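You operate a simulated robot arm through the tools that you are given. There is no shell and no other tool. Be economical: measure what you need, move in short steps, check, and stop when the job is done.

Carry out the task below with a simulated robot arm. There is one attempt and no reset: what you move stays moved.

TASK
Switch the holder off, then open its meter's cover, tighten both inner screws, shut and lock the cover again.
Fine: use the nut driver till it clicks and put it back in its stand.

The check looks at the end state, three seconds after you hand in, the way a careful person would. Anything else that was tipped, shoved, dropped, spilled or broken makes it a failure. A push-on lid holds only when it is set on centred and level and pressed home; a screw cap is set on level and turned clockwise until tight.

THE ROBOT
A 6-joint arm with a two-finger parallel gripper on a trunk, on a base that drives. Base frame: it is fixed to the floor where the robot stands at the start and does not move with it; the origin is under the middle of the robot, x ahead of it, y to its left, z up; the surface under the hand at the start is at about z = 0.8. Readings come in m, rad, newtons and seconds.
Its first joint turns from -2.897 to 2.897 rad. Places, roughly: black lock knob [0.3, 0.8, 0.9]; blue lock knob [0.4, 0, 0.9]; grey lock knob [0.3, 1.1, 0.9]; grey terminal cover [0.4, -0.1, 0.9]; holder switch [0.5, 0, 0.8]; left clamp [0.5, 0, 0.9]; left inner screw under the grey cover [0.4, -0.1, 0.8]; left outer screw under the grey cover [0.4, 0, 0.8]; right clamp [0.5, -0.1, 0.9]; right inner screw under the grey cover [0.4, -0.1, 0.8]; right outer screw under the grey cover [0.4, -0.1, 0.8]; well of the driver stand [0.7, 0.1, 0.8]; white lock knob [0.3, 0.9, 0.9]. Payload 3.91 kg.
The tool frame sits at the grasp point between the pads (the TCP): z along the fingers, y along the line on which they close. The tips reach 0.03 m beyond it. Largest opening 0.11 m; finger width 0.02, thickness 0.01; the body of the gripper, 0.048 by 0.112 m, starts 0.055 m behind the TCP.
Orientation is that of the tool frame in the base frame, as a unit quaternion [w, x, y, z]. With the fingers straight down and closing along the base's y, the tool's x points along the base's -x, its y along +y and its z along -z.

THE INTERFACE
- The arm moves only by the tool jog_arm. Its argument "deltas" is a list of rows, each an object (a shift or turn left out is 0, a gripper value left out holds the last) with "translation": the shift along the tool's x, y, z in units of 25 mm (1.0 is 25 mm), a list of three; "dr": the turn, a rotation vector about the tool's x, y, z in units of 6 degrees (1.0 is 6 degrees), a list of three; "jaw": the finger opening in m, from 0 to 0.11. In form: [{"translation": [dx, dy, dz], "dr": [ax, ay, az], "jaw": jaw}, ...]. A call has 1 to 10 rows; each row shifts and turns the commanded pose from where the row before left it, along the tool's axes as they then stand. A call with a number of a shift or a turn outside -1 to 1 is refused whole. Each row takes 0.2 s and may step no farther than 0.05 m and 0.15 rad from the row before; otherwise, or with a gripper value out of range, the whole call is refused. Where a pose cannot be reached the arm comes as near as it can. A force on the tool above 40 N (or 10 N above the force at the start of the call, whichever is more), or a blocked arm, ends the call early, and 0.2 s more pass. The fingers move at their own pace (about 0.108 m/s each) and stop on an object; they squeeze with about 32 N. The grip force told is the motor's: it shows also when the fingers shut on nothing. Time passes only in rows, and 0.2 s behind the last, so rows that do not move let the fingers close. It gives the time, the measured TCP pose, the force on the tool (base axes), the opening and the grip force at its end, in the units of the frame above (readings bear some noise), with the torque about the TCP (base axes, N m) and any sound that the robot's microphone picked up.
- Cameras (640 x 400 px; columns grow to the right, rows downward): "scene" is now at [0.6407, 0.1156, 1.2542]; the picture's right is [0.00, -0.17, -0.99], its down [-0.36, -0.92, 0.16] and it looks along [-0.93, 0.36, -0.06] (base axes); focal length 214 px, centre (320, 200). "wrist" rides on the gripper at [0.072, 0.017, -0.103] in the tool frame; the picture's right is [-0.23, 0.97, 0.00], its down [-0.76, -0.18, -0.62] and it looks along [-0.61, -0.14, 0.78] (tool axes); focal length 222 px, centre (320, 200).
- snapshot(camera): a new picture of that camera. It takes no simulated time.
- roll_base(legs): drives the robot by 1 to 6 legs, each [ahead, left, turn to the left] in m, m and rad, along the robot's own axes; the way and the turn of a leg run together, so that a leg with both is an arc; at most 1.5 m and 3.142 rad a leg. The arm and the cameras ride along, it lands a little off, and it stops where it bumps. It gives what a move gives.
- aim_head(pan, tilt): turns the head with the scene camera to pan (to the left, within 1.396 rad either way) and tilt (down, from -0.506 to 1.204), counted from straight ahead of the robot. It gives what a move gives.
- point_at(camera, pixels): for up to 12 pixels [column, row] of the newest picture of that camera ("zoom" is the newest enlarged one), the place [x, y, z] in the base frame of the surface seen there, good to about 0.002 m. It takes no simulated time.
- zoom(camera, box): a new picture of the part [left, top, right, bottom] of that camera's present view, enlarged. It takes no simulated time.
- sign_off(): hands the job in; it is judged then, once.

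Keep the steps short. Do not move on a guess: measure, check each grasp and each placing, and mend mistakes. In all there are 80 turns and 48 pictures (those below and enlarged ones count). Leave the gripper open and the arm clear of the work at the hand-in unless told otherwise, and finish with a single line.

The tools are called after "Call:" as a command line: name --argument value ..., lists and objects as JSON in quotes. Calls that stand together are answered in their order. jog_arm: Moves the arm, as the interface text tells. Its arguments: {"type":"object","properties":{"deltas":{"type":"array"}},"required":["deltas"]} The other tools are called the same way: roll_base (legs) drives the base; aim_head (pan, tilt) turns the head that bears the scene camera; snapshot (camera) takes a picture; point_at (camera, pixels) gives the place of the surface under pixels of a picture; zoom (camera, box) takes an enlarged picture of a part of a camera's view; sign_off () hands the job in.

At the start:

```text
time_s: 0.0
position: [0.6328, 0.0606, 1.133]
orientation: [0.002, 0.001, 1.0, -0.001]
ft_force: [-0.4, 1.5, -0.2]
ft_torque: [0.01, -0.01, 0.01]
opening: 0.11
finger_force: 0.0
robot x, y, heading: [-0.0006, 0.0003, 0.0]
head pan, tilt: [1.4, 1.201]
```

scene: 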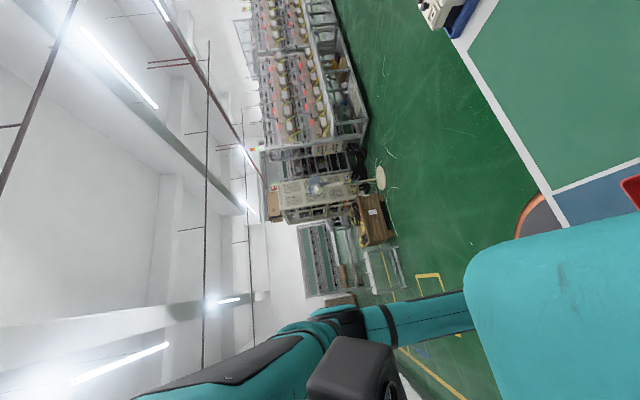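
wrist: 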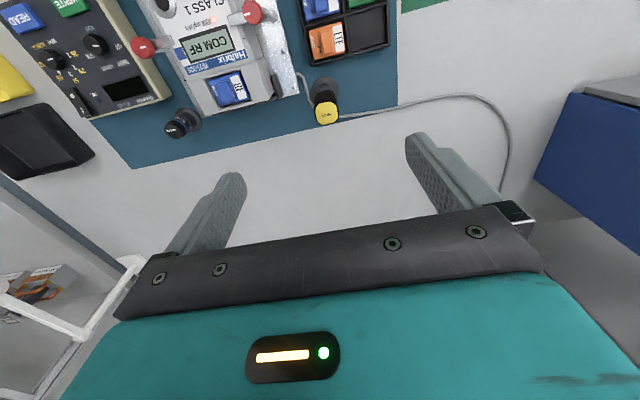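

The wrist view shows a meter with red clamps, a blue knob or switch and two driver-like items. The head is turned aside, so I'll aim it at the work.

Call:
aim_head --pan 0 --tilt 1.0

Call:
snapshot --camera "scene"

Call:
zoom --camera "wrist" --box '[0, 0, 400, 200]'

```text
time_s: 1.5
position: [0.6318, 0.0613, 1.1338]
orientation: [0.001, 0.0, 1.0, 0.0]
ft_force: [-0.6, 0.5, 0.4]
ft_torque: [-0.01, -0.01, 0.04]
opening: 0.1099
finger_force: 0.1
robot x, y, heading: [-0.0007, -0.0016, 0.001]
head pan, tilt: [0.0, 1.0]
```

```text
45 pictures are left
```

scene: 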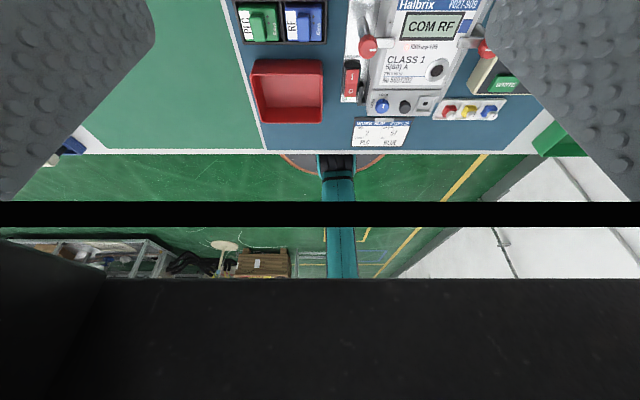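

```text
1.60 times, centred on (200, 100) of wrist
```

zoom: 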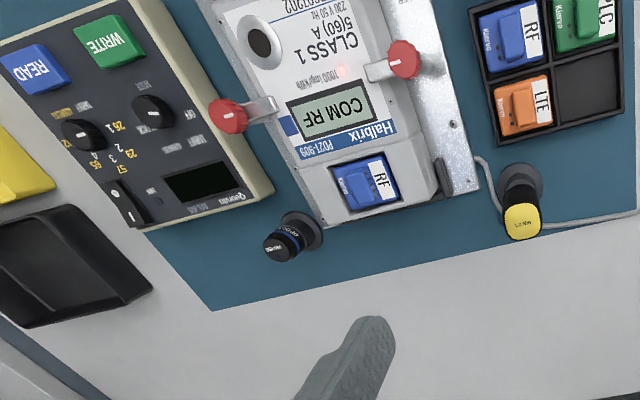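

The scene camera looks through the fingers at the meter. I'll enlarge that area to read the labels.

Call:
zoom --camera "scene" --box '[320, 0, 520, 160]'

Call:
point_at --camera "scene" --pixels '[[382, 106], [405, 108], [425, 103], [352, 78], [352, 92], [368, 46], [485, 48], [436, 70], [290, 90], [380, 132], [430, 27], [400, 92]]'

```text
2.50 times, centred on (420, 80) of scene
```

zoom: 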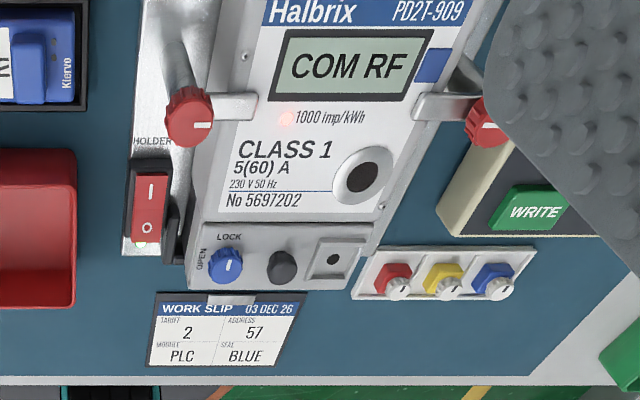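

```text
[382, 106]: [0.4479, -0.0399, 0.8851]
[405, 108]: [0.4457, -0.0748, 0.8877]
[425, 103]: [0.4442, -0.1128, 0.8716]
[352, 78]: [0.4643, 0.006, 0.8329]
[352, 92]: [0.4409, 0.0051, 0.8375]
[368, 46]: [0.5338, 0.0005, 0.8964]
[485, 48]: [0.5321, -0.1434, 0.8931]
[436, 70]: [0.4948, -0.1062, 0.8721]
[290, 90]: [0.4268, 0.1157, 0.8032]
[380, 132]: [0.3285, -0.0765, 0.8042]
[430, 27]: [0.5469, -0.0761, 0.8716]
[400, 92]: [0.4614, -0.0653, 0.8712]
```

The rocker's "O" end (z 0.8375) stands higher than its "I" end (0.8329), so it's on. The blue knob points at LOCK, with OPEN to its left. Next I'll measure the two tools seen by the wrist camera and look at them closely.

Call:
zoom --camera "wrist" --box '[140, 50, 380, 180]'

Call:
point_at --camera "wrist" --pixels '[[174, 130], [184, 120], [196, 112], [326, 114], [326, 100], [324, 84], [338, 86], [310, 95], [275, 90], [300, 150], [450, 96]]'

```text
2.67 times, centred on (260, 115) of wrist
```

zoom: 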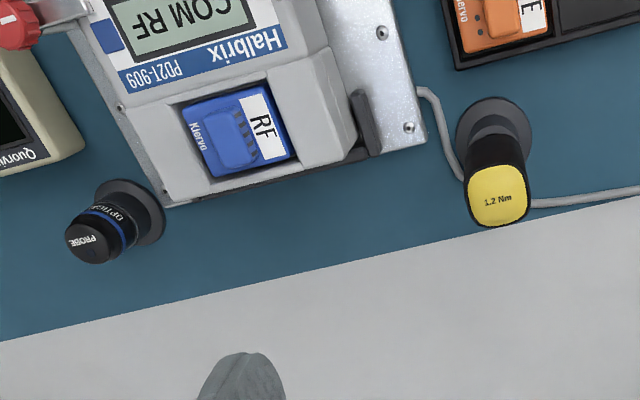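

```text
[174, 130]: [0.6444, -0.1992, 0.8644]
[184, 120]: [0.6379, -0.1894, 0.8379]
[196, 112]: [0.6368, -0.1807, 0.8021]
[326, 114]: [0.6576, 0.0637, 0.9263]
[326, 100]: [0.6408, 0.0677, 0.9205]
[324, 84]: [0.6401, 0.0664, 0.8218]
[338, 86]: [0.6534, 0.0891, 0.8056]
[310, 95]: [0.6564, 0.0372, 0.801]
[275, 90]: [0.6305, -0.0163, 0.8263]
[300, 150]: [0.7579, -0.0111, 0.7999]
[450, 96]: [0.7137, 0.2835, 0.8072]
```

The yellow "1.2 Nm" driver stands at about (0.655, 0.065), with its top at z 0.926. I'll close the fingers and move above the rocker's O end (0.438, 0.005) at a safe height.

Call:
jog_arm --deltas '[{"translation": [0.97, -0.28, 0.67], "jaw": 0}, {"translation": [0.97, -0.28, 0.67]}, {"translation": [0.97, -0.28, 0.67]}, {"translation": [0.97, -0.28, 0.67]}, {"translation": [0.97, -0.28, 0.67]}, {"translation": [0.97, -0.28, 0.67]}, {"translation": [0.97, -0.28, 0.67]}, {"translation": [0.97, -0.28, 0.67]}, {}]'

Call:
snapshot --camera "scene"

Call:
snapshot --camera "wrist"

```text
time_s: 3.5
position: [0.4394, 0.0042, 0.998]
orientation: [0.0, 0.0, 1.0, 0.0]
ft_force: [0.2, 0.2, -0.5]
ft_torque: [0.0, 0.05, 0.01]
opening: 0.0001
finger_force: 31.9
robot x, y, heading: [-0.0023, -0.0026, 0.001]
head pan, tilt: [0.0, 1.0]
```

```text
41 pictures are left
```

scene: 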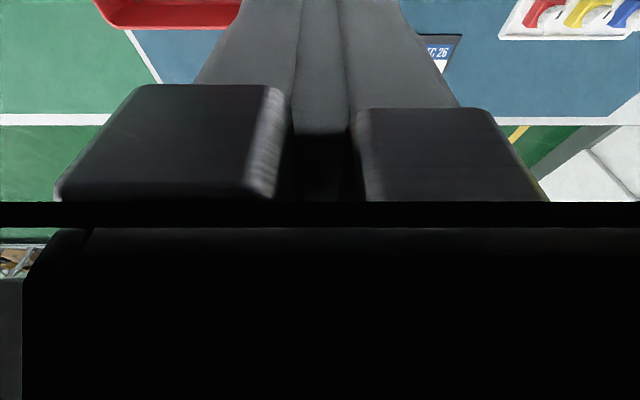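

```text
40 pictures are left
```

wrist: 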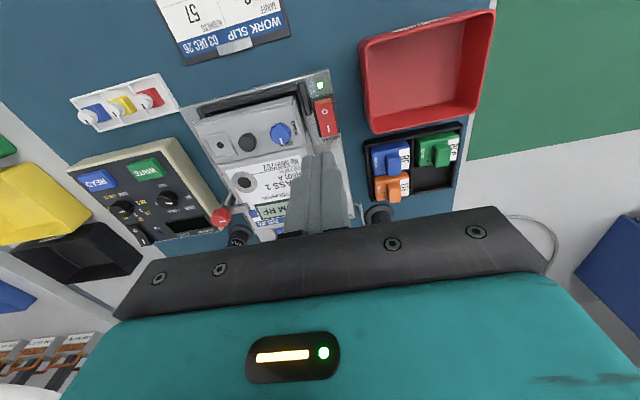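

The wrist camera now sees the cover from the front. I'll enlarge it and measure.

Call:
zoom --camera "wrist" --box '[180, 60, 380, 190]'

Call:
point_at --camera "wrist" --pixels '[[323, 104], [326, 115], [330, 130], [320, 86], [281, 133], [247, 142], [221, 146], [250, 120], [250, 103], [210, 155], [300, 100], [265, 158]]'

```text
3.08 times, centred on (280, 125) of wrist
```

zoom: 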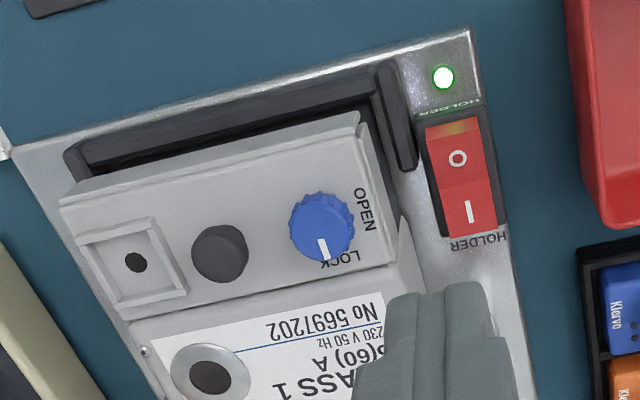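

```text
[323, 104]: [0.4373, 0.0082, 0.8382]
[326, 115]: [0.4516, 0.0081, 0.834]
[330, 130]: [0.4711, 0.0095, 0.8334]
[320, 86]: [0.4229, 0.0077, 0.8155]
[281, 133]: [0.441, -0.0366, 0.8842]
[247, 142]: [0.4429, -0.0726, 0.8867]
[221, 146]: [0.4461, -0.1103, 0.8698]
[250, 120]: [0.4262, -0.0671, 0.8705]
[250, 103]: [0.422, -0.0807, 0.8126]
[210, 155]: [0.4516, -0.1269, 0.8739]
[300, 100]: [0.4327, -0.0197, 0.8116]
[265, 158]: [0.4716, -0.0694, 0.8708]
```

The green light is on and the O end measures (0.437, 0.008, 0.838). I'll descend to just above it and then press in small steps.

Call:
jog_arm --deltas '[{"translation": [0.04, 0.23, 1]}, {"translation": [0, 0, 1]}, {"translation": [0, 0, 1]}, {"translation": [0, 0, 1]}, {"translation": [0, 0, 0.8]}, {"translation": [0, 0, 0.3]}, {"translation": [0, 0, 0.12]}, {"translation": [0, 0, 0.12]}, {"translation": [0, 0, 0.1]}]'

Call:
zoom --camera "wrist" --box '[180, 0, 440, 240]'

```text
time_s: 5.5
position: [0.4395, 0.0084, 0.8624]
orientation: [0.001, 0.0, 1.0, 0.0]
ft_force: [0.1, -0.1, -0.1]
ft_torque: [0.01, 0.01, 0.0]
opening: 0.0
finger_force: 32.4
robot x, y, heading: [0.0026, 0.0027, -0.002]
head pan, tilt: [0.0, 1.0]
heard: click
```

```text
1.67 times, centred on (310, 120) of wrist
```

zoom: 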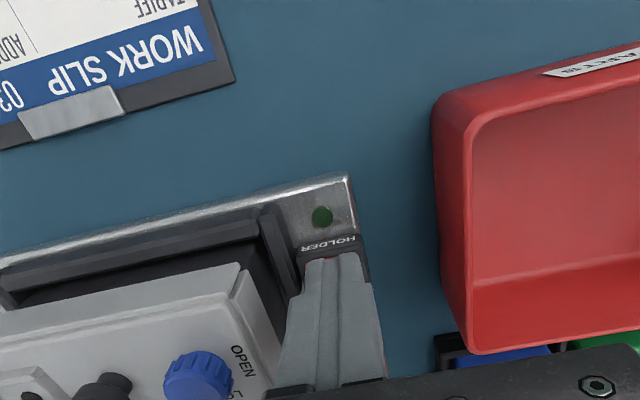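

A click sounded and the green lamp is dark, so the holder is off. Now I'll rise, move over the blue knob and turn the hand 90° clockwise to get into position for the counter-clockwise LOCK→OPEN twist.

Call:
jog_arm --deltas '[{"translation": [0, 0, -1]}, {"translation": [0, 0, -1]}, {"translation": [0, 0, -1]}, {"translation": [0, 0, -1]}, {"translation": [-0.1, -0.95, 0], "dr": [0, 0, 1], "jaw": 0.045}, {"dr": [0, 0, 1]}, {"dr": [0, 0, 1]}, {"dr": [0, 0, 1]}, {"dr": [0, 0, 1]}, {"dr": [0, 0, 1]}]'

Call:
jog_arm --deltas '[{"dr": [0, 0, 1]}, {"dr": [0, 0, 1]}, {"dr": [0, 0, 1]}, {"dr": [0, 0, 1]}, {"dr": [0, 0, 1]}, {"dr": [0, 0, 1]}, {"dr": [0, 0, 1]}, {"dr": [0, 0, 1]}, {"dr": [0, 0, 1], "translation": [-0.9, 0, 0]}]'

Call:
zoom --camera "wrist" --box '[160, 0, 480, 200]'

```text
time_s: 7.7
position: [0.4412, -0.0138, 0.9622]
orientation: [0.0, 0.31, 0.951, -0.001]
ft_force: [0.4, 0.1, 0.6]
ft_torque: [-0.02, 0.01, 0.0]
opening: 0.0449
finger_force: 0.1
robot x, y, heading: [0.0017, -0.0001, -0.001]
head pan, tilt: [0.0, 1.0]
```

```text
time_s: 9.7
position: [0.4442, -0.0358, 0.9618]
orientation: [0.0, 0.708, 0.706, -0.001]
ft_force: [-0.2, -0.5, -0.1]
ft_torque: [-0.02, 0.04, -0.01]
opening: 0.0448
finger_force: 0.2
robot x, y, heading: [-0.0013, 0.0015, -0.001]
head pan, tilt: [0.0, 1.0]
```

```text
2.00 times, centred on (320, 100) of wrist
```

zoom: 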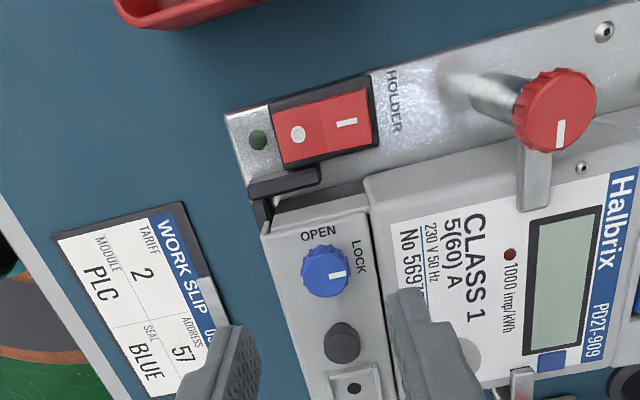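

The lamp and display are off. Now I'll measure the knob's rim.

Call:
point_at --camera "zoom" --pixels '[[326, 272], [305, 270], [346, 272], [325, 252], [326, 288], [335, 274], [342, 342], [328, 342], [355, 340], [315, 215], [272, 235], [362, 290]]'

```text
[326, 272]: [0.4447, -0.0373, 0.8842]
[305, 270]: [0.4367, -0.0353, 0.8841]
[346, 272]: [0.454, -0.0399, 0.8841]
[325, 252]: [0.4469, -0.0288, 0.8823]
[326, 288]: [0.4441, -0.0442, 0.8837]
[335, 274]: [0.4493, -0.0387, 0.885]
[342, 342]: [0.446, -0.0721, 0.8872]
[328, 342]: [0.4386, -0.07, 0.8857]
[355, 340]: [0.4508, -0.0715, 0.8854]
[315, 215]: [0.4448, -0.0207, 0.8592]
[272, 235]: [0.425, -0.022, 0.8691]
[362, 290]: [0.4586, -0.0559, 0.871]
```

The knob centre is about (0.4455, -0.037), 20 mm across, with its top at 0.884 and the cover at 0.871. I'll lower the tips to about 0.874 and grip.

Call:
jog_arm --deltas '[{"translation": [-0.05, 0.05, 1]}, {"translation": [0, 0, 1]}, {"translation": [0, 0, 0.3]}, {"jaw": 0.0}, {}, {}]'

Call:
zoom --camera "wrist" --box '[160, 0, 480, 200]'

```text
time_s: 11.1
position: [0.4436, -0.0381, 0.9038]
orientation: [0.0, 0.708, 0.706, -0.001]
ft_force: [0.2, -0.4, -0.4]
ft_torque: [-0.03, -0.02, 0.01]
opening: 0.0188
finger_force: 32.4
robot x, y, heading: [-0.0029, 0.0009, -0.002]
head pan, tilt: [0.0, 1.0]
```

```text
2.00 times, centred on (320, 100) of wrist
```

zoom: 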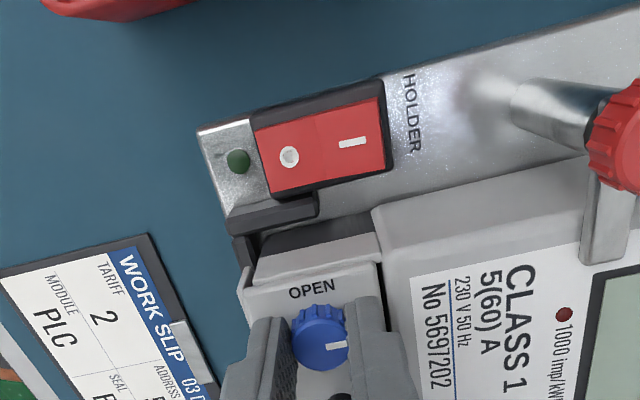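

I have the knob, with the jaws at 18.8 mm. I'll turn it 90° counter-clockwise seen from above (negative about tool z), in two calls.

Call:
jog_arm --deltas '[{"dr": [0, 0, -1]}, {"dr": [0, 0, -1]}, {"dr": [0, 0, -1]}, {"dr": [0, 0, -1]}, {"dr": [0, 0, -1]}, {"dr": [0, 0, -1]}, {"dr": [0, 0, -1]}, {"dr": [0, 0, -1]}]'

Call:
jog_arm --deltas '[{"dr": [0, 0, -1]}, {"dr": [0, 0, -1]}, {"dr": [0, 0, -1]}, {"dr": [0, 0, -1]}, {"dr": [0, 0, -1]}, {"dr": [0, 0, -1]}, {"dr": [0, 0, -1]}, {}]'

Call:
zoom --camera "wrist" --box '[160, 0, 480, 200]'

```text
time_s: 12.9
position: [0.4444, -0.0366, 0.9046]
orientation: [0.001, 0.358, 0.934, 0.0]
ft_force: [-0.3, 0.0, -0.9]
ft_torque: [0.23, 0.29, -0.01]
opening: 0.0189
finger_force: 32.1
robot x, y, heading: [0.0015, 0.0011, 0.0]
head pan, tilt: [0.0, 1.0]
```

```text
time_s: 14.7
position: [0.4443, -0.0386, 0.9051]
orientation: [0.002, -0.001, 1.0, 0.0]
ft_force: [0.9, -0.5, 0.2]
ft_torque: [0.13, 0.31, -0.02]
opening: 0.019
finger_force: 31.8
robot x, y, heading: [-0.0025, 0.0014, -0.002]
head pan, tilt: [0.0, 1.0]
```

```text
2.00 times, centred on (320, 100) of wrist
```

zoom: 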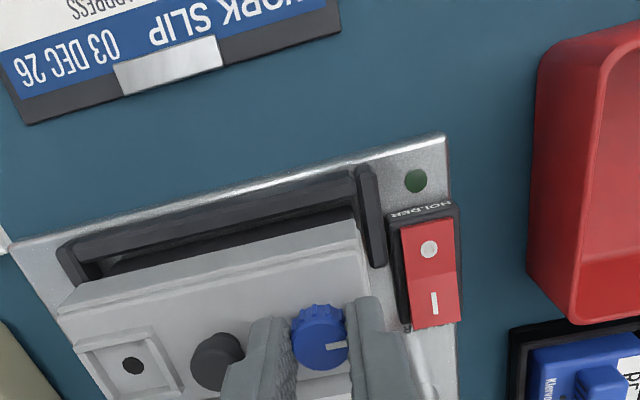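

The mark now points to OPEN. I'll let go with a small opening to clear the black knob, then rise and look at how the cover sits.

Call:
jog_arm --deltas '[{"jaw": 0.03}, {}, {"translation": [0, 0, -1]}, {"translation": [0, 0, -1]}, {"translation": [0.6, 0, 0]}, {"translation": [0, -0.7, 0]}, {"translation": [0, -0.7, 0]}]'

Call:
zoom --camera "wrist" --box '[200, 40, 480, 215]'

```text
time_s: 16.3
position: [0.4285, -0.0716, 0.9529]
orientation: [0.002, -0.001, 1.0, 0.0]
ft_force: [0.4, 0.1, 0.2]
ft_torque: [0.03, -0.02, -0.03]
opening: 0.0298
finger_force: 0.0
robot x, y, heading: [-0.0008, -0.0004, -0.001]
head pan, tilt: [0.0, 1.0]
```

```text
2.29 times, centred on (340, 128) of wrist
```

zoom: 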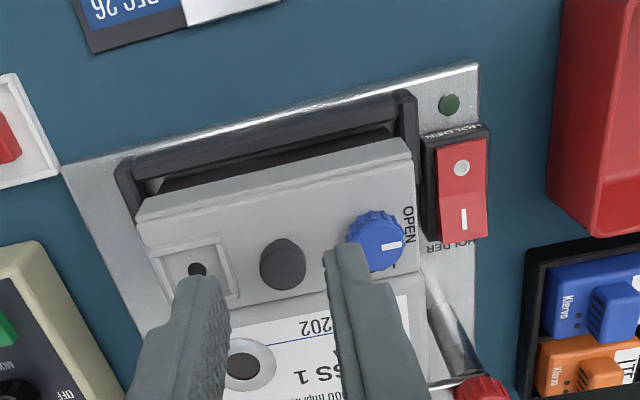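

I'll measure the black pull knob precisely before gripping it between its neighbours.

Call:
point_at --camera "zoom" --pixels '[[283, 250], [266, 255], [299, 250], [280, 275], [282, 240], [378, 235], [350, 235], [403, 230], [197, 268], [300, 200], [300, 178], [260, 297]]'

```text
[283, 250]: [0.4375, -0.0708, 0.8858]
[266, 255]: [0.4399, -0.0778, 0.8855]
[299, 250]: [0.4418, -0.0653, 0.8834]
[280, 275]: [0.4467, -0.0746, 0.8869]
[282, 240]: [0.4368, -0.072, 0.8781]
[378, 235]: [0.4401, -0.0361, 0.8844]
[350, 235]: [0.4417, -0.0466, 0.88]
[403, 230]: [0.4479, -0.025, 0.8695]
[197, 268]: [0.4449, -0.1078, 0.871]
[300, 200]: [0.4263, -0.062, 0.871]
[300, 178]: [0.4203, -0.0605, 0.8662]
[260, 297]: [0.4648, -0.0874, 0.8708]
```

The black knob is at (0.445, -0.072), about 16 mm across. I'll set the jaws to 28 mm, go down and grip.

Call:
jog_arm --deltas '[{"translation": [-0.66, -0.02, 0], "jaw": 0.028}, {"translation": [0, 0, 1]}, {"translation": [0, 0, 0.93]}, {"jaw": 0}, {}, {}]'

Call:
jog_arm --deltas '[{"translation": [0, 0, -0.1]}, {"translation": [0, 0, -0.1]}, {}]'

Call:
zoom --camera "wrist" --box '[160, 0, 480, 200]'

```text
time_s: 17.7
position: [0.4453, -0.0728, 0.9068]
orientation: [0.001, 0.0, 1.0, -0.001]
ft_force: [0.3, -2.9, 17.9]
ft_torque: [0.08, -0.26, -0.01]
opening: 0.0171
finger_force: 31.7
robot x, y, heading: [0.0022, 0.0001, -0.003]
head pan, tilt: [0.0, 1.0]
```

```text
time_s: 18.5
position: [0.4457, -0.0729, 0.9091]
orientation: [-0.001, 0.0, 1.0, 0.0]
ft_force: [-4.1, 1.0, -29.1]
ft_torque: [0.16, 0.18, 0.0]
opening: 0.0174
finger_force: 31.7
robot x, y, heading: [0.0014, 0.0007, 0.004]
head pan, tilt: [0.0, 1.0]
```

```text
2.00 times, centred on (320, 100) of wrist
```

zoom: 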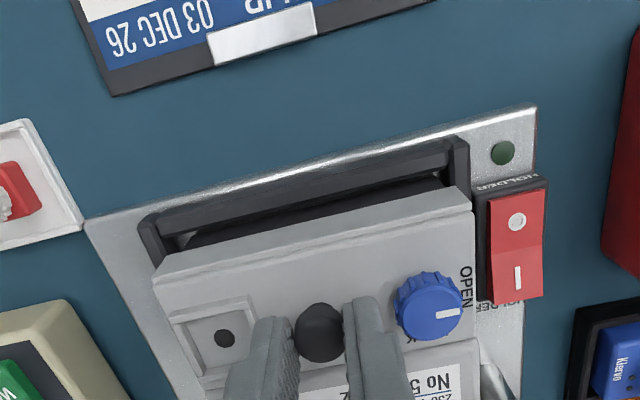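

Pulling up 2 mm gave -29 N, so something resists. I'll measure whether the cover moved.

Call:
point_at --camera "zoom" --pixels '[[200, 280], [440, 235], [220, 300], [300, 265], [430, 295], [400, 360], [440, 385], [165, 262], [190, 350], [470, 330]]'

```text
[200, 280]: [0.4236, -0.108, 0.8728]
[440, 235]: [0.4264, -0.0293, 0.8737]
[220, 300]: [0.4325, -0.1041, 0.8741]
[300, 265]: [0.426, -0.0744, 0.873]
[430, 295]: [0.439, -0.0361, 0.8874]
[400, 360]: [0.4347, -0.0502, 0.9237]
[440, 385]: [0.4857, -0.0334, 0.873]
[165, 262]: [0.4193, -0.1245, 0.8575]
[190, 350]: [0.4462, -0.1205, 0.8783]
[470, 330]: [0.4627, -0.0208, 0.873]
```

All points shifted by about 2 mm, so I'll check fixed references to separate real motion from camera error.

Call:
point_at --camera "zoom" --pixels '[[516, 222], [518, 280], [250, 40], [400, 60], [420, 170], [395, 300], [370, 270], [240, 285], [345, 390], [440, 380], [460, 390]]'

```text
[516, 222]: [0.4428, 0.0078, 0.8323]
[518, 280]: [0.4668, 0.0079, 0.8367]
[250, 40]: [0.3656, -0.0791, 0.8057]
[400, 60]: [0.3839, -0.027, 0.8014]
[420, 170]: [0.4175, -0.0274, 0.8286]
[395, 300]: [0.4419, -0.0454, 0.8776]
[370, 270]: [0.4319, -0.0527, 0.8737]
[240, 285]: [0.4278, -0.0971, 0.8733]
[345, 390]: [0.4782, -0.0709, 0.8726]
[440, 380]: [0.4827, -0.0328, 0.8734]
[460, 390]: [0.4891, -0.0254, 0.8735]
```

The board reference reads the same as before, but cover and meter face rose together by about 2 mm. The cover is still latched, so I'll stop pulling. I'll ease back down, release, and check whether the blue knob has travel left towards OPEN.

Call:
jog_arm --deltas '[{"translation": [0, 0, 0.1]}, {"translation": [0, 0, 0.02]}, {"jaw": 0.029}, {}, {"translation": [0, 0, -0.5]}, {"translation": [0, 0, -0.7]}, {"translation": [0, 0.72, 0]}, {"translation": [0, 0.72, 0]}]'

Call:
zoom --camera "wrist" --box '[160, 60, 400, 210]'

```text
time_s: 20.3
position: [0.445, -0.0366, 0.9388]
orientation: [0.0, 0.001, 1.0, 0.001]
ft_force: [-0.3, -0.3, 0.1]
ft_torque: [0.02, 0.02, -0.02]
opening: 0.0288
finger_force: 0.0
robot x, y, heading: [-0.0006, -0.0024, -0.004]
head pan, tilt: [0.0, 1.0]
```

```text
2.67 times, centred on (280, 135) of wrist
```

zoom: 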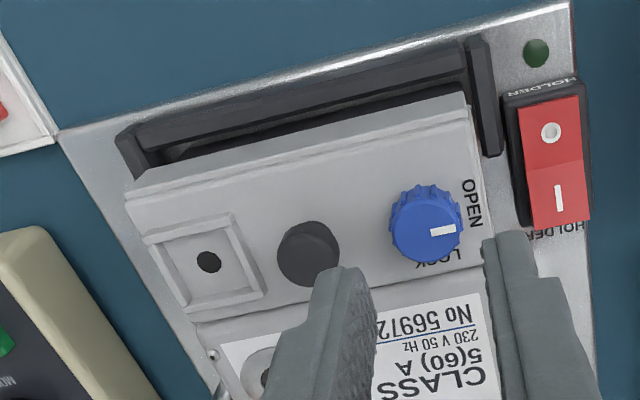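

I'll check the cover height now that it's released.

Call:
point_at --camera "zoom" --pixels '[[160, 205], [300, 180], [440, 140], [340, 170], [260, 290], [390, 262], [455, 225], [435, 232], [425, 225], [340, 320], [470, 330], [250, 380]]'

```text
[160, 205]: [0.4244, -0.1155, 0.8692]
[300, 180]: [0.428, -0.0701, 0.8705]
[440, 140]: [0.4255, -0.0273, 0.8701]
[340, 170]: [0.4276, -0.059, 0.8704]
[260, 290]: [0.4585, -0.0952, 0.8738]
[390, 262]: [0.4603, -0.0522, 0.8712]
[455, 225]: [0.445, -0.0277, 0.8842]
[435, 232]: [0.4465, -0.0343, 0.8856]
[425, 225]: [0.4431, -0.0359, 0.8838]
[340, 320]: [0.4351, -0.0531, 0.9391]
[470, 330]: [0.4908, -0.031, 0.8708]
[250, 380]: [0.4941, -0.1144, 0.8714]
```

The cover is back at 0.870. I'll regrip the blue knob and turn it gently further counter-clockwise, watching the torque.

Call:
jog_arm --deltas '[{"translation": [0, 0, 0.7]}, {"translation": [0, 0, 0.65]}, {"jaw": 0}, {}, {}, {"dr": [0, 0, -0.5]}, {"dr": [0, 0, -0.5]}, {"dr": [0, 0, -0.5]}, {}]'

```text
time_s: 22.3
position: [0.4449, -0.0366, 0.9052]
orientation: [0.0, -0.079, 0.997, 0.0]
ft_force: [0.3, -3.4, 6.5]
ft_torque: [0.01, -0.05, -0.18]
opening: 0.0191
finger_force: 32.2
robot x, y, heading: [-0.0006, -0.0008, -0.002]
head pan, tilt: [0.0, 1.0]
```

The torque reads -0.18 N m, so the knob is at its stop, fully open. I'll release and try the black knob again, pulling a bit harder this time.

Call:
jog_arm --deltas '[{"jaw": 0.029}, {}, {"translation": [0, 0, -0.8]}, {"translation": [0, 0, -0.7], "dr": [0, 0, 1]}, {"dr": [0, 0, 0.5]}, {"translation": [0, -0.72, 0]}, {"translation": [0, -0.71, 0]}]'

Call:
zoom --camera "wrist" --box '[200, 60, 440, 210]'

```text
time_s: 23.9
position: [0.4441, -0.0725, 0.9429]
orientation: [0.001, 0.001, 1.0, 0.0]
ft_force: [-0.5, 0.7, -0.1]
ft_torque: [-0.01, 0.02, -0.03]
opening: 0.0291
finger_force: 0.0
robot x, y, heading: [-0.002, 0.0011, 0.002]
head pan, tilt: [0.0, 1.0]
```

```text
2.67 times, centred on (320, 135) of wrist
```

zoom: 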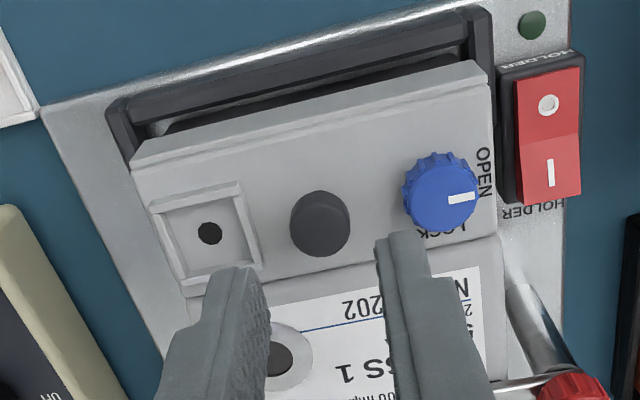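

The mark is unmoved, so the knob is at its stop and unlocked. I'll regrip the black knob slightly higher and pull in small steps.

Call:
jog_arm --deltas '[{"translation": [-0.03, 0.0, 0.7]}, {"translation": [0, 0, 0.7]}, {"jaw": 0}, {}, {}, {}]'

Call:
jog_arm --deltas '[{"translation": [0, 0, -0.05]}, {"translation": [0, 0, -0.05]}, {"translation": [0, 0, -0.05]}, {"translation": [0, 0, -0.05]}, {"translation": [0, 0, -0.05]}, {"translation": [0, 0, -0.05]}, {"translation": [0, 0, -0.05]}, {"translation": [0, 0, -0.05]}, {"translation": [0, 0, -0.05]}]'

Call:
zoom --camera "wrist" --box '[160, 0, 480, 200]'

```text
time_s: 25.3
position: [0.4457, -0.0718, 0.9088]
orientation: [0.0, 0.0, 1.0, -0.002]
ft_force: [0.4, -3.8, 15.9]
ft_torque: [0.02, -0.1, -0.01]
opening: 0.0171
finger_force: 31.9
robot x, y, heading: [-0.0022, -0.0026, -0.001]
head pan, tilt: [0.0, 1.0]
```

```text
time_s: 27.3
position: [0.4466, -0.0718, 0.9176]
orientation: [0.0, 0.0, 1.0, 0.001]
ft_force: [-0.8, 5.5, -29.0]
ft_torque: [0.16, 0.0, 0.01]
opening: 0.0171
finger_force: 32.6
robot x, y, heading: [0.0028, -0.0017, -0.004]
head pan, tilt: [0.0, 1.0]
```

```text
2.00 times, centred on (320, 100) of wrist
```

zoom: 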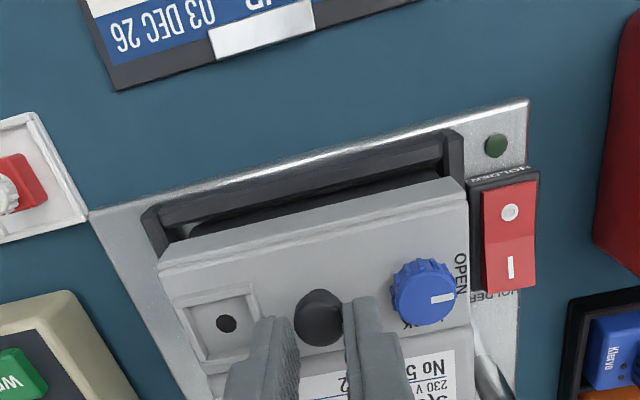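

The hand rose 9 mm with the force steady at -29 N. I'll measure whether the cover came up or the fingers slid.

Call:
point_at --camera "zoom" --pixels '[[200, 258], [300, 240], [440, 205], [425, 275], [440, 300], [322, 300], [505, 200], [515, 270], [440, 375], [400, 50], [460, 350], [180, 330]]'

```text
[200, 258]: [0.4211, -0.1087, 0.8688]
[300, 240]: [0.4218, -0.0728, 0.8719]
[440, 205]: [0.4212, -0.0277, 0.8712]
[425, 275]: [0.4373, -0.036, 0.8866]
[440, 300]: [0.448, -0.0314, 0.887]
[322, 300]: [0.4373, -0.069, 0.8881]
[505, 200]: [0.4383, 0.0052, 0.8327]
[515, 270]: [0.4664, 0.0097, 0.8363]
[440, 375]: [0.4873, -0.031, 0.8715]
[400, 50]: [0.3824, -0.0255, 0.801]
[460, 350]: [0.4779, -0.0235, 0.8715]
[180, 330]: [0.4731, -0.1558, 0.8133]
```

The cover hardly moved. The fingers slid up the knob to its top. I'll release, step back and study the cover's edges for a hinge or catch before pulling again.

Call:
jog_arm --deltas '[{"jaw": 0.029}, {}, {"translation": [0, 0, -0.8]}, {"translation": [1, 0, -0.5]}, {"translation": [1, 0, -0.2]}]'

Call:
zoom --camera "wrist" --box '[230, 110, 410, 225]'

```text
time_s: 28.5
position: [0.3956, -0.0723, 0.9561]
orientation: [0.001, 0.0, 1.0, 0.0]
ft_force: [1.0, -0.6, 0.4]
ft_torque: [0.0, -0.01, -0.04]
opening: 0.0289
finger_force: 0.0
robot x, y, heading: [0.0029, 0.0008, 0.003]
head pan, tilt: [0.0, 1.0]
```

```text
3.48 times, centred on (320, 168) of wrist
```

zoom: 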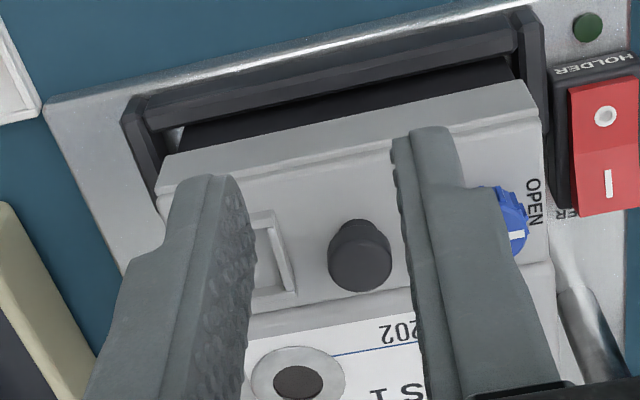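

There's no visible hinge, and the pull knob looks like a mushroom. I'll grip it deeper, then gently test a slide along -x with the force readings.

Call:
jog_arm --deltas '[{"translation": [-1, 0, 0]}, {"translation": [-1, 0, 0]}, {"translation": [0, 0, 0.8]}, {"translation": [0, 0, 0.8]}, {"translation": [0, 0, 0.45]}, {}]'

Call:
jog_arm --deltas '[{"jaw": 0}, {}, {}]'

Call:
jog_arm --deltas '[{"translation": [0.08, 0, 0]}, {"translation": [0.08, 0, 0]}, {}]'

```text
time_s: 29.9
position: [0.446, -0.0719, 0.9057]
orientation: [0.001, 0.0, 1.0, -0.001]
ft_force: [1.4, 0.3, 7.2]
ft_torque: [-0.16, -0.01, 0.03]
opening: 0.029
finger_force: 0.0
robot x, y, heading: [0.0016, 0.005, -0.001]
head pan, tilt: [0.0, 1.0]
```

```text
time_s: 30.7
position: [0.4464, -0.0729, 0.9043]
orientation: [0.001, 0.0, 1.0, 0.0]
ft_force: [-0.7, -0.9, 7.4]
ft_torque: [0.15, 0.03, 0.01]
opening: 0.0167
finger_force: 31.3
robot x, y, heading: [0.0001, -0.0036, 0.004]
head pan, tilt: [0.0, 1.0]
```

```text
time_s: 31.5
position: [0.4415, -0.0723, 0.9044]
orientation: [0.0, 0.0, 1.0, -0.001]
ft_force: [0.7, -0.1, 5.1]
ft_torque: [0.19, -0.04, 0.0]
opening: 0.017
finger_force: 32.2
robot x, y, heading: [0.001, -0.0009, -0.004]
head pan, tilt: [0.0, 1.0]
```

It moved 5 mm along -x with almost no force. I'll check in a picture whether the cover itself is sliding.

Call:
zoom --camera "wrist" --box '[160, 0, 480, 200]'

```text
2.00 times, centred on (320, 100) of wrist
```

zoom: 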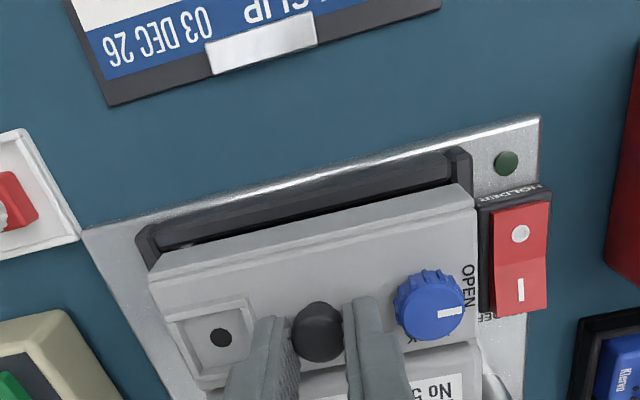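

The cover is sliding: its front edge is nearer the black bar and a gap shows at the meter face. I'll keep going in small steps, watching the force.

Call:
jog_arm --deltas '[{"translation": [0.08, 0, 0]}, {"translation": [0.08, 0, 0]}, {"translation": [0.08, 0, 0]}, {}]'

```text
time_s: 32.5
position: [0.4367, -0.0726, 0.9054]
orientation: [0.0, -0.001, 1.0, 0.001]
ft_force: [1.4, 2.7, 1.8]
ft_torque: [0.28, 0.03, -0.01]
opening: 0.0169
finger_force: 31.6
robot x, y, heading: [0.0022, -0.0016, 0.001]
head pan, tilt: [0.0, 1.0]
```

Call:
jog_arm --deltas '[{"translation": [0.1, 0, 0]}, {"translation": [0.1, 0, 0]}, {}]'

Call:
zoom --camera "wrist" --box '[160, 0, 480, 200]'

```text
time_s: 33.3
position: [0.4314, -0.0726, 0.9046]
orientation: [-0.001, 0.0, 1.0, 0.0]
ft_force: [0.3, 0.1, -0.1]
ft_torque: [0.09, 0.14, 0.0]
opening: 0.0171
finger_force: 31.9
robot x, y, heading: [-0.0006, 0.0013, 0.0]
head pan, tilt: [0.0, 1.0]
```

```text
2.00 times, centred on (320, 100) of wrist
```

zoom: 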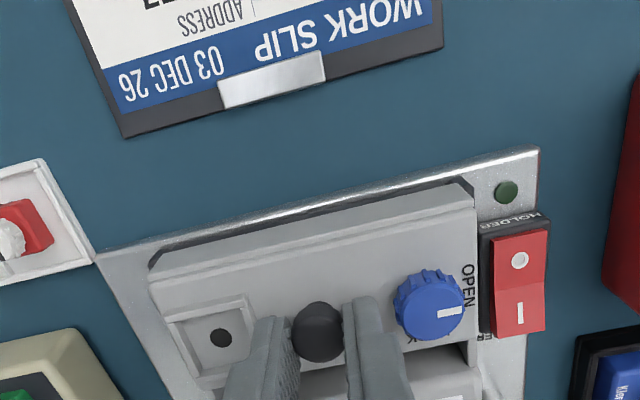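

It has slid 15 mm freely and is now over the bar. I'll slide 10 mm more and then test a slight lift.

Call:
jog_arm --deltas '[{"translation": [0.1, 0, 0]}, {"translation": [0.1, 0, 0]}, {"translation": [0.1, 0, 0]}, {"translation": [0.1, 0, 0]}, {}]'

Call:
jog_arm --deltas '[{"translation": [0, 0, -0.08]}, {}]'

```text
time_s: 34.5
position: [0.4217, -0.0718, 0.9042]
orientation: [0.001, 0.0, 1.0, 0.0]
ft_force: [1.2, 0.8, 0.6]
ft_torque: [0.21, -0.05, -0.01]
opening: 0.0169
finger_force: 31.9
robot x, y, heading: [0.0016, -0.0021, -0.005]
head pan, tilt: [0.0, 1.0]
```

```text
time_s: 35.1
position: [0.4221, -0.0722, 0.9073]
orientation: [0.0, 0.0, 1.0, 0.0]
ft_force: [1.3, 0.1, -3.2]
ft_torque: [0.07, 0.8, -0.04]
opening: 0.0171
finger_force: 31.8
robot x, y, heading: [0.0007, 0.0011, -0.003]
head pan, tilt: [0.0, 1.0]
```

It rose 3 mm with only 3 N. I'll look before going on.

Call:
zoom --camera "wrist" --box '[160, 0, 480, 200]'

Call:
point_at --camera "zoom" --pixels '[[200, 280], [440, 230], [430, 290], [440, 370], [200, 375], [480, 370], [300, 255], [300, 240], [300, 228], [430, 345], [395, 352]]'

```text
2.00 times, centred on (320, 100) of wrist
```

zoom: 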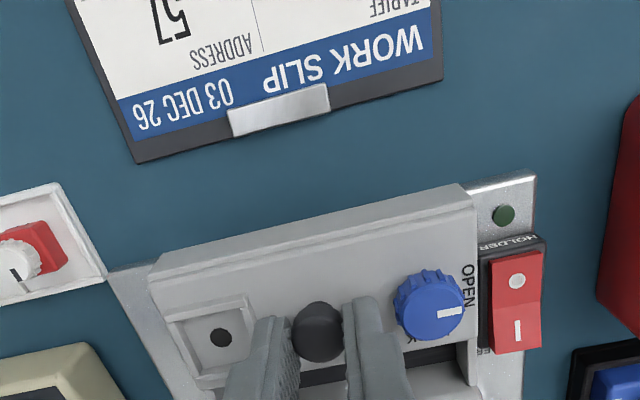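

```text
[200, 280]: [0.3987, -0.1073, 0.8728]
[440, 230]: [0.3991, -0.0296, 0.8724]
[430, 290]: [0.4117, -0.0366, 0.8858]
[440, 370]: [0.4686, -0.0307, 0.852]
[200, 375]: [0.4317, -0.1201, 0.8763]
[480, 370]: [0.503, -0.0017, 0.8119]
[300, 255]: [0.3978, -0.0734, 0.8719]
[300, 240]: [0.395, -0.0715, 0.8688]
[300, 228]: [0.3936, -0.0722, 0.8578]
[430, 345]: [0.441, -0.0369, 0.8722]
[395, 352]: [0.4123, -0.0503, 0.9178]
```

The cover still looks guided: the y torque is 0.8 N m with lift. I'll return to the slide height and continue along -x another 20 mm.

Call:
jog_arm --deltas '[{"translation": [0, 0, 0.07]}, {"translation": [0.16, 0, 0]}, {"translation": [0.16, 0, 0]}, {"translation": [0.16, 0, 0]}, {"translation": [0.16, 0, 0]}, {"translation": [0.16, 0, 0]}, {}]'

Call:
zoom --camera "wrist" --box '[160, 0, 480, 200]'

```text
time_s: 36.7
position: [0.402, -0.0723, 0.9051]
orientation: [0.0, 0.0, 1.0, 0.0]
ft_force: [2.1, 0.5, -0.4]
ft_torque: [0.16, -0.15, -0.04]
opening: 0.017
finger_force: 31.9
robot x, y, heading: [-0.0009, 0.0015, 0.001]
head pan, tilt: [0.0, 1.0]
```

```text
2.00 times, centred on (320, 100) of wrist
```

zoom: 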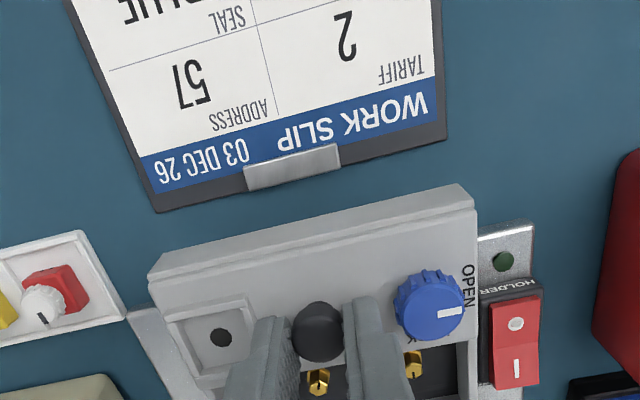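

The gold screws are appearing. I'll continue another 20 mm.

Call:
jog_arm --deltas '[{"translation": [0.16, 0, 0]}, {"translation": [0.16, 0, 0]}, {"translation": [0.16, 0, 0]}, {"translation": [0.16, 0, 0]}, {"translation": [0.16, 0, 0]}, {}]'

Call:
zoom --camera "wrist" --box '[120, 0, 500, 240]'

```text
time_s: 37.8
position: [0.3855, -0.0723, 0.9052]
orientation: [0.002, -0.001, 1.0, -0.001]
ft_force: [12.9, -0.4, -5.4]
ft_torque: [0.01, -0.35, -0.04]
opening: 0.0171
finger_force: 31.5
robot x, y, heading: [0.001, 0.0007, 0.002]
head pan, tilt: [0.0, 1.0]
stopped in row 5: the force on the tool passed its limit at 45 N (the readings are from after the stop); the commanded pose is now the measured one
```

```text
1.67 times, centred on (310, 120) of wrist
```

zoom: 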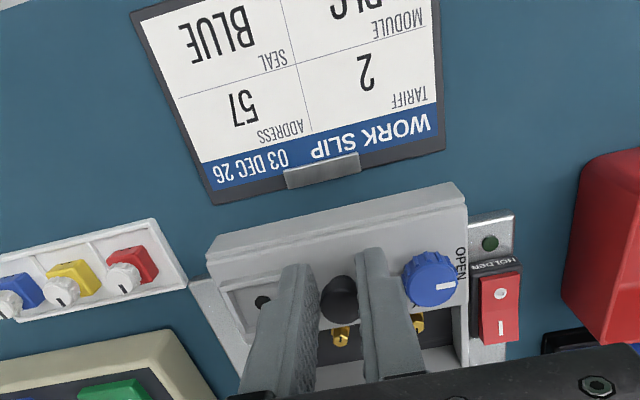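

The cover hit its end stop after about 60 mm. I'll release it, rise and look at the screws.

Call:
jog_arm --deltas '[{"jaw": 0.029}, {}, {"translation": [0, 0, -0.8]}, {"translation": [0, 0, -1], "jaw": 0.1}, {"translation": [-0.3, 0, -1]}, {"translation": [0, 0, -0.5]}]'

Call:
zoom --camera "wrist" --box '[220, 70, 420, 195]'

```text
time_s: 39.2
position: [0.393, -0.0723, 0.9873]
orientation: [0.001, -0.001, 1.0, -0.001]
ft_force: [-0.1, 0.3, -0.8]
ft_torque: [-0.02, -0.03, -0.01]
opening: 0.1001
finger_force: 0.1
robot x, y, heading: [0.0011, 0.002, 0.007]
head pan, tilt: [0.0, 1.0]
```

```text
3.20 times, centred on (320, 132) of wrist
```

zoom: 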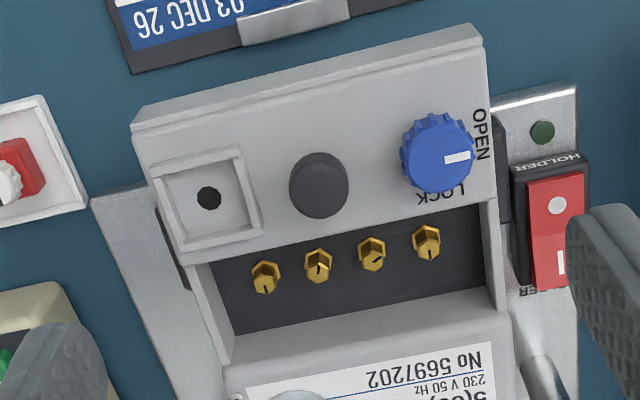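

Four hex-headed screws are in view; the inner ones are the middle two, at zoom pixels (318,270) and (373,260). I'll measure them.

Call:
point_at --camera "zoom" --pixels '[[265, 284], [318, 270], [318, 277], [372, 260], [373, 267], [428, 250], [318, 255], [372, 245], [320, 300], [320, 330], [320, 215], [325, 365]]'

Call:
zoom --camera "wrist" --box '[295, 135, 365, 175]'

```text
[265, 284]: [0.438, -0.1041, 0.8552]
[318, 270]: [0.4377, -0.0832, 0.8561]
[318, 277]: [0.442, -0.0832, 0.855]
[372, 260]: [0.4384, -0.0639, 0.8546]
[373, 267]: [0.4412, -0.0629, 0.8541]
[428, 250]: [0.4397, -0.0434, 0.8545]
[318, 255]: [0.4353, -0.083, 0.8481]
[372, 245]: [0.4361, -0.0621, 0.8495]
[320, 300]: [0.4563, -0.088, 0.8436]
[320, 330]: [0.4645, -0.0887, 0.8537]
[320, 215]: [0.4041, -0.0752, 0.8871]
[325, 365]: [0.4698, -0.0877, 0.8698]
```

```text
9.14 times, centred on (330, 155) of wrist
```

zoom: 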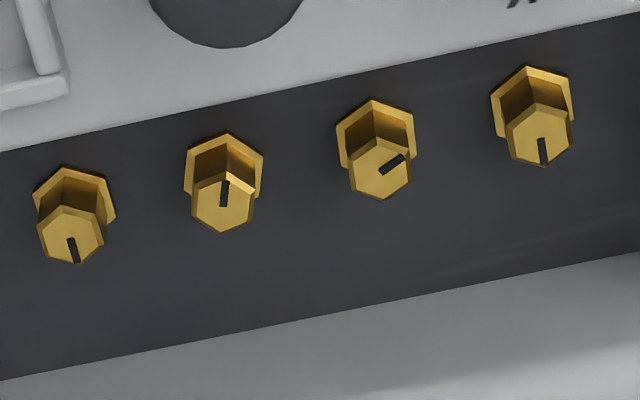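

I'll get the head centres from this close view.

Call:
point_at --camera "zoom" --pixels '[[222, 205], [195, 200], [250, 208], [222, 185], [222, 228], [381, 170], [352, 172], [410, 168], [381, 148], [381, 194], [71, 236], [538, 134]]'

```text
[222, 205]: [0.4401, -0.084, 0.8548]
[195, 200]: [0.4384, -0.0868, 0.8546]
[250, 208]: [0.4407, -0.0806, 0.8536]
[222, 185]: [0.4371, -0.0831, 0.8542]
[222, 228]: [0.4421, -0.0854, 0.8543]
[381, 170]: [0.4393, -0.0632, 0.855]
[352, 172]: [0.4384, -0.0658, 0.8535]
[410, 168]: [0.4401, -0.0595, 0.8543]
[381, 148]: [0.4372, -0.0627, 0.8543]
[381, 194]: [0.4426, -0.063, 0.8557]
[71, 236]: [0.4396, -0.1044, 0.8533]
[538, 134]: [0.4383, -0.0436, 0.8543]
```

The inner screws are at (0.4396, -0.0836) and (0.4396, -0.0632), tops at z 0.8545. Next I'll move to view the driver.

Call:
jog_arm --deltas '[{"translation": [-0.83, 0.55, -0.17]}, {"translation": [-0.83, 0.55, -0.17]}, {"translation": [-0.83, 0.55, -0.17]}, {"translation": [-0.83, 0.55, -0.17]}, {"translation": [-0.83, 0.55, -0.17]}, {"translation": [-0.83, 0.55, -0.17]}, {"translation": [-0.83, 0.55, -0.17]}, {"translation": [-0.83, 0.55, -0.17]}, {"translation": [-0.83, 0.55, -0.17]}, {"translation": [-0.83, 0.55, -0.17], "jaw": 0.07}]'

Call:
zoom --camera "wrist" --box '[200, 40, 440, 190]'

```text
time_s: 41.4
position: [0.6008, 0.0646, 1.0316]
orientation: [0.001, 0.0, 1.0, -0.001]
ft_force: [0.0, -0.4, 1.0]
ft_torque: [-0.01, -0.03, -0.04]
opening: 0.0701
finger_force: 0.1
robot x, y, heading: [0.0007, 0.0008, 0.002]
head pan, tilt: [0.0, 1.0]
```

```text
2.67 times, centred on (320, 115) of wrist
```

zoom: 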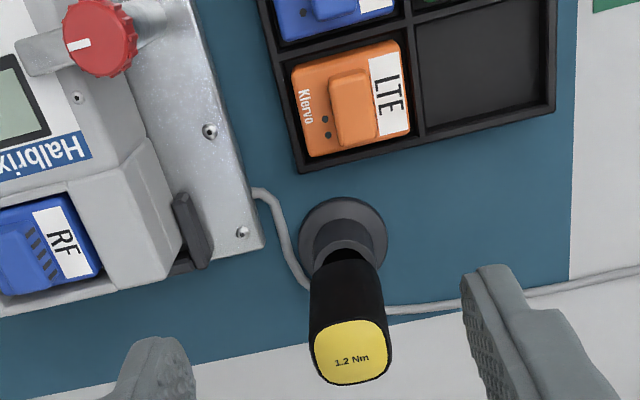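

Call:
point_at --camera "zoom" --pixels '[[350, 352], [315, 345], [388, 345], [352, 325], [350, 380], [345, 290], [340, 258], [320, 235], [382, 225], [305, 230], [342, 204], [345, 245]]'

```text
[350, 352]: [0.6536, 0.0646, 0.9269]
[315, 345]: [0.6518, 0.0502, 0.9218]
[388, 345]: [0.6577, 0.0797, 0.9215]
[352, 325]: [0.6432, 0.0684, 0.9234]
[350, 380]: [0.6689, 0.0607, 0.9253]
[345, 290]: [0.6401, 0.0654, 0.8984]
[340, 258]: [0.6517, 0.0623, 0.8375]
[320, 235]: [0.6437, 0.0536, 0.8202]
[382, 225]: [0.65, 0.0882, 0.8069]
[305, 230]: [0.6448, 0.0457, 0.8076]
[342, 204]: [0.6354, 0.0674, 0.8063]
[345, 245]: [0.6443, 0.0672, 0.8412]
```

The handle centre is (0.656, 0.065), about 31 mm wide, with its top at 0.927. I'll move over it, descend with the TCP at z 0.895 and grip.

Call:
jog_arm --deltas '[{"translation": [-1, 0.02, 0]}, {"translation": [-1, 0, 0]}, {"translation": [-0.2, 0, 1]}, {"translation": [0, 0, 1]}, {"translation": [0, 0, 1]}, {"translation": [0, 0, 1]}, {"translation": [0, 0, 1]}, {"translation": [0, 0, 0.46]}, {}]'

Call:
jog_arm --deltas '[{"jaw": 0.0}, {}, {}]'

Call:
snapshot --camera "wrist"

```text
time_s: 43.4
position: [0.6557, 0.0651, 0.8928]
orientation: [0.0, -0.001, 1.0, -0.002]
ft_force: [-0.3, 0.0, 0.5]
ft_torque: [0.0, -0.01, 0.0]
opening: 0.0699
finger_force: 0.1
robot x, y, heading: [-0.0007, -0.0015, -0.002]
head pan, tilt: [0.0, 1.0]
```

```text
time_s: 44.2
position: [0.657, 0.0652, 0.8933]
orientation: [0.0, -0.001, 1.0, -0.001]
ft_force: [0.3, 0.1, 0.0]
ft_torque: [0.01, -0.03, 0.0]
opening: 0.0315
finger_force: 31.5
robot x, y, heading: [0.0015, -0.0019, -0.0]
head pan, tilt: [0.0, 1.0]
```

```text
20 pictures are left
```

wrist: 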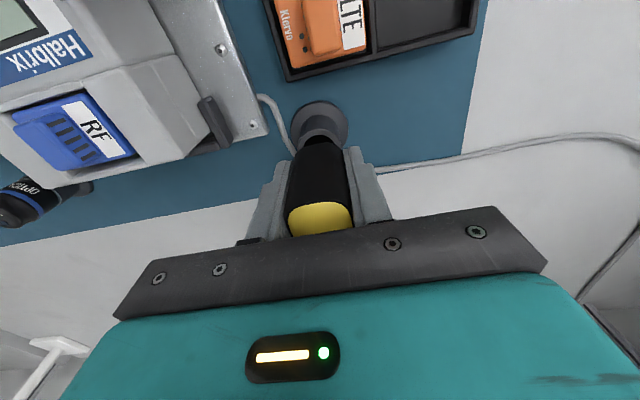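

I have it, with the jaws at 31.5 mm. The stand pose is TCP (0.6565, 0.065, 0.893). I'll lift straight up 125 mm and look at the tip.

Call:
jog_arm --deltas '[{"translation": [0, 0, -0.5]}, {"translation": [0, 0, -1]}, {"translation": [0, 0, -1]}, {"translation": [0, 0, -1]}, {"translation": [0, 0, -1]}, {"translation": [0, 0, -0.5]}, {}]'

Call:
zoom --camera "wrist" --box '[220, 60, 440, 240]'

```text
time_s: 45.8
position: [0.6559, 0.0651, 1.0185]
orientation: [0.0, 0.0, 1.0, -0.001]
ft_force: [0.6, -0.2, -1.7]
ft_torque: [0.03, 0.0, -0.02]
opening: 0.0319
finger_force: 32.1
robot x, y, heading: [0.0004, -0.0007, 0.003]
head pan, tilt: [0.0, 1.0]
```

```text
2.22 times, centred on (330, 150) of wrist
```

zoom: 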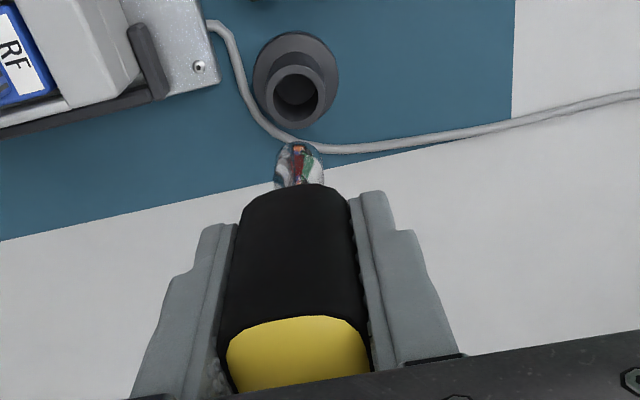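

The chrome socket shows below the handle. I'll measure its tip and the stand's well.

Call:
point_at --camera "zoom" --pixels '[[300, 146], [300, 160], [300, 178], [278, 165], [321, 165], [310, 186], [297, 95], [275, 95], [322, 95], [297, 70], [297, 122], [300, 190]]'

```text
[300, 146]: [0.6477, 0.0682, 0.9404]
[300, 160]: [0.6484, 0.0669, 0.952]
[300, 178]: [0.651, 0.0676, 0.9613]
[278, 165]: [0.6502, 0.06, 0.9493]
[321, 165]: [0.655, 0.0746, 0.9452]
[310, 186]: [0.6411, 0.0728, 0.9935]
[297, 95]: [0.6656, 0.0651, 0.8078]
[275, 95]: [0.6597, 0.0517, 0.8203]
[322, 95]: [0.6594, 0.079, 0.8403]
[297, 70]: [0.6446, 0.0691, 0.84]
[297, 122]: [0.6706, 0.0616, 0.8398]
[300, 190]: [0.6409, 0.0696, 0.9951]
```

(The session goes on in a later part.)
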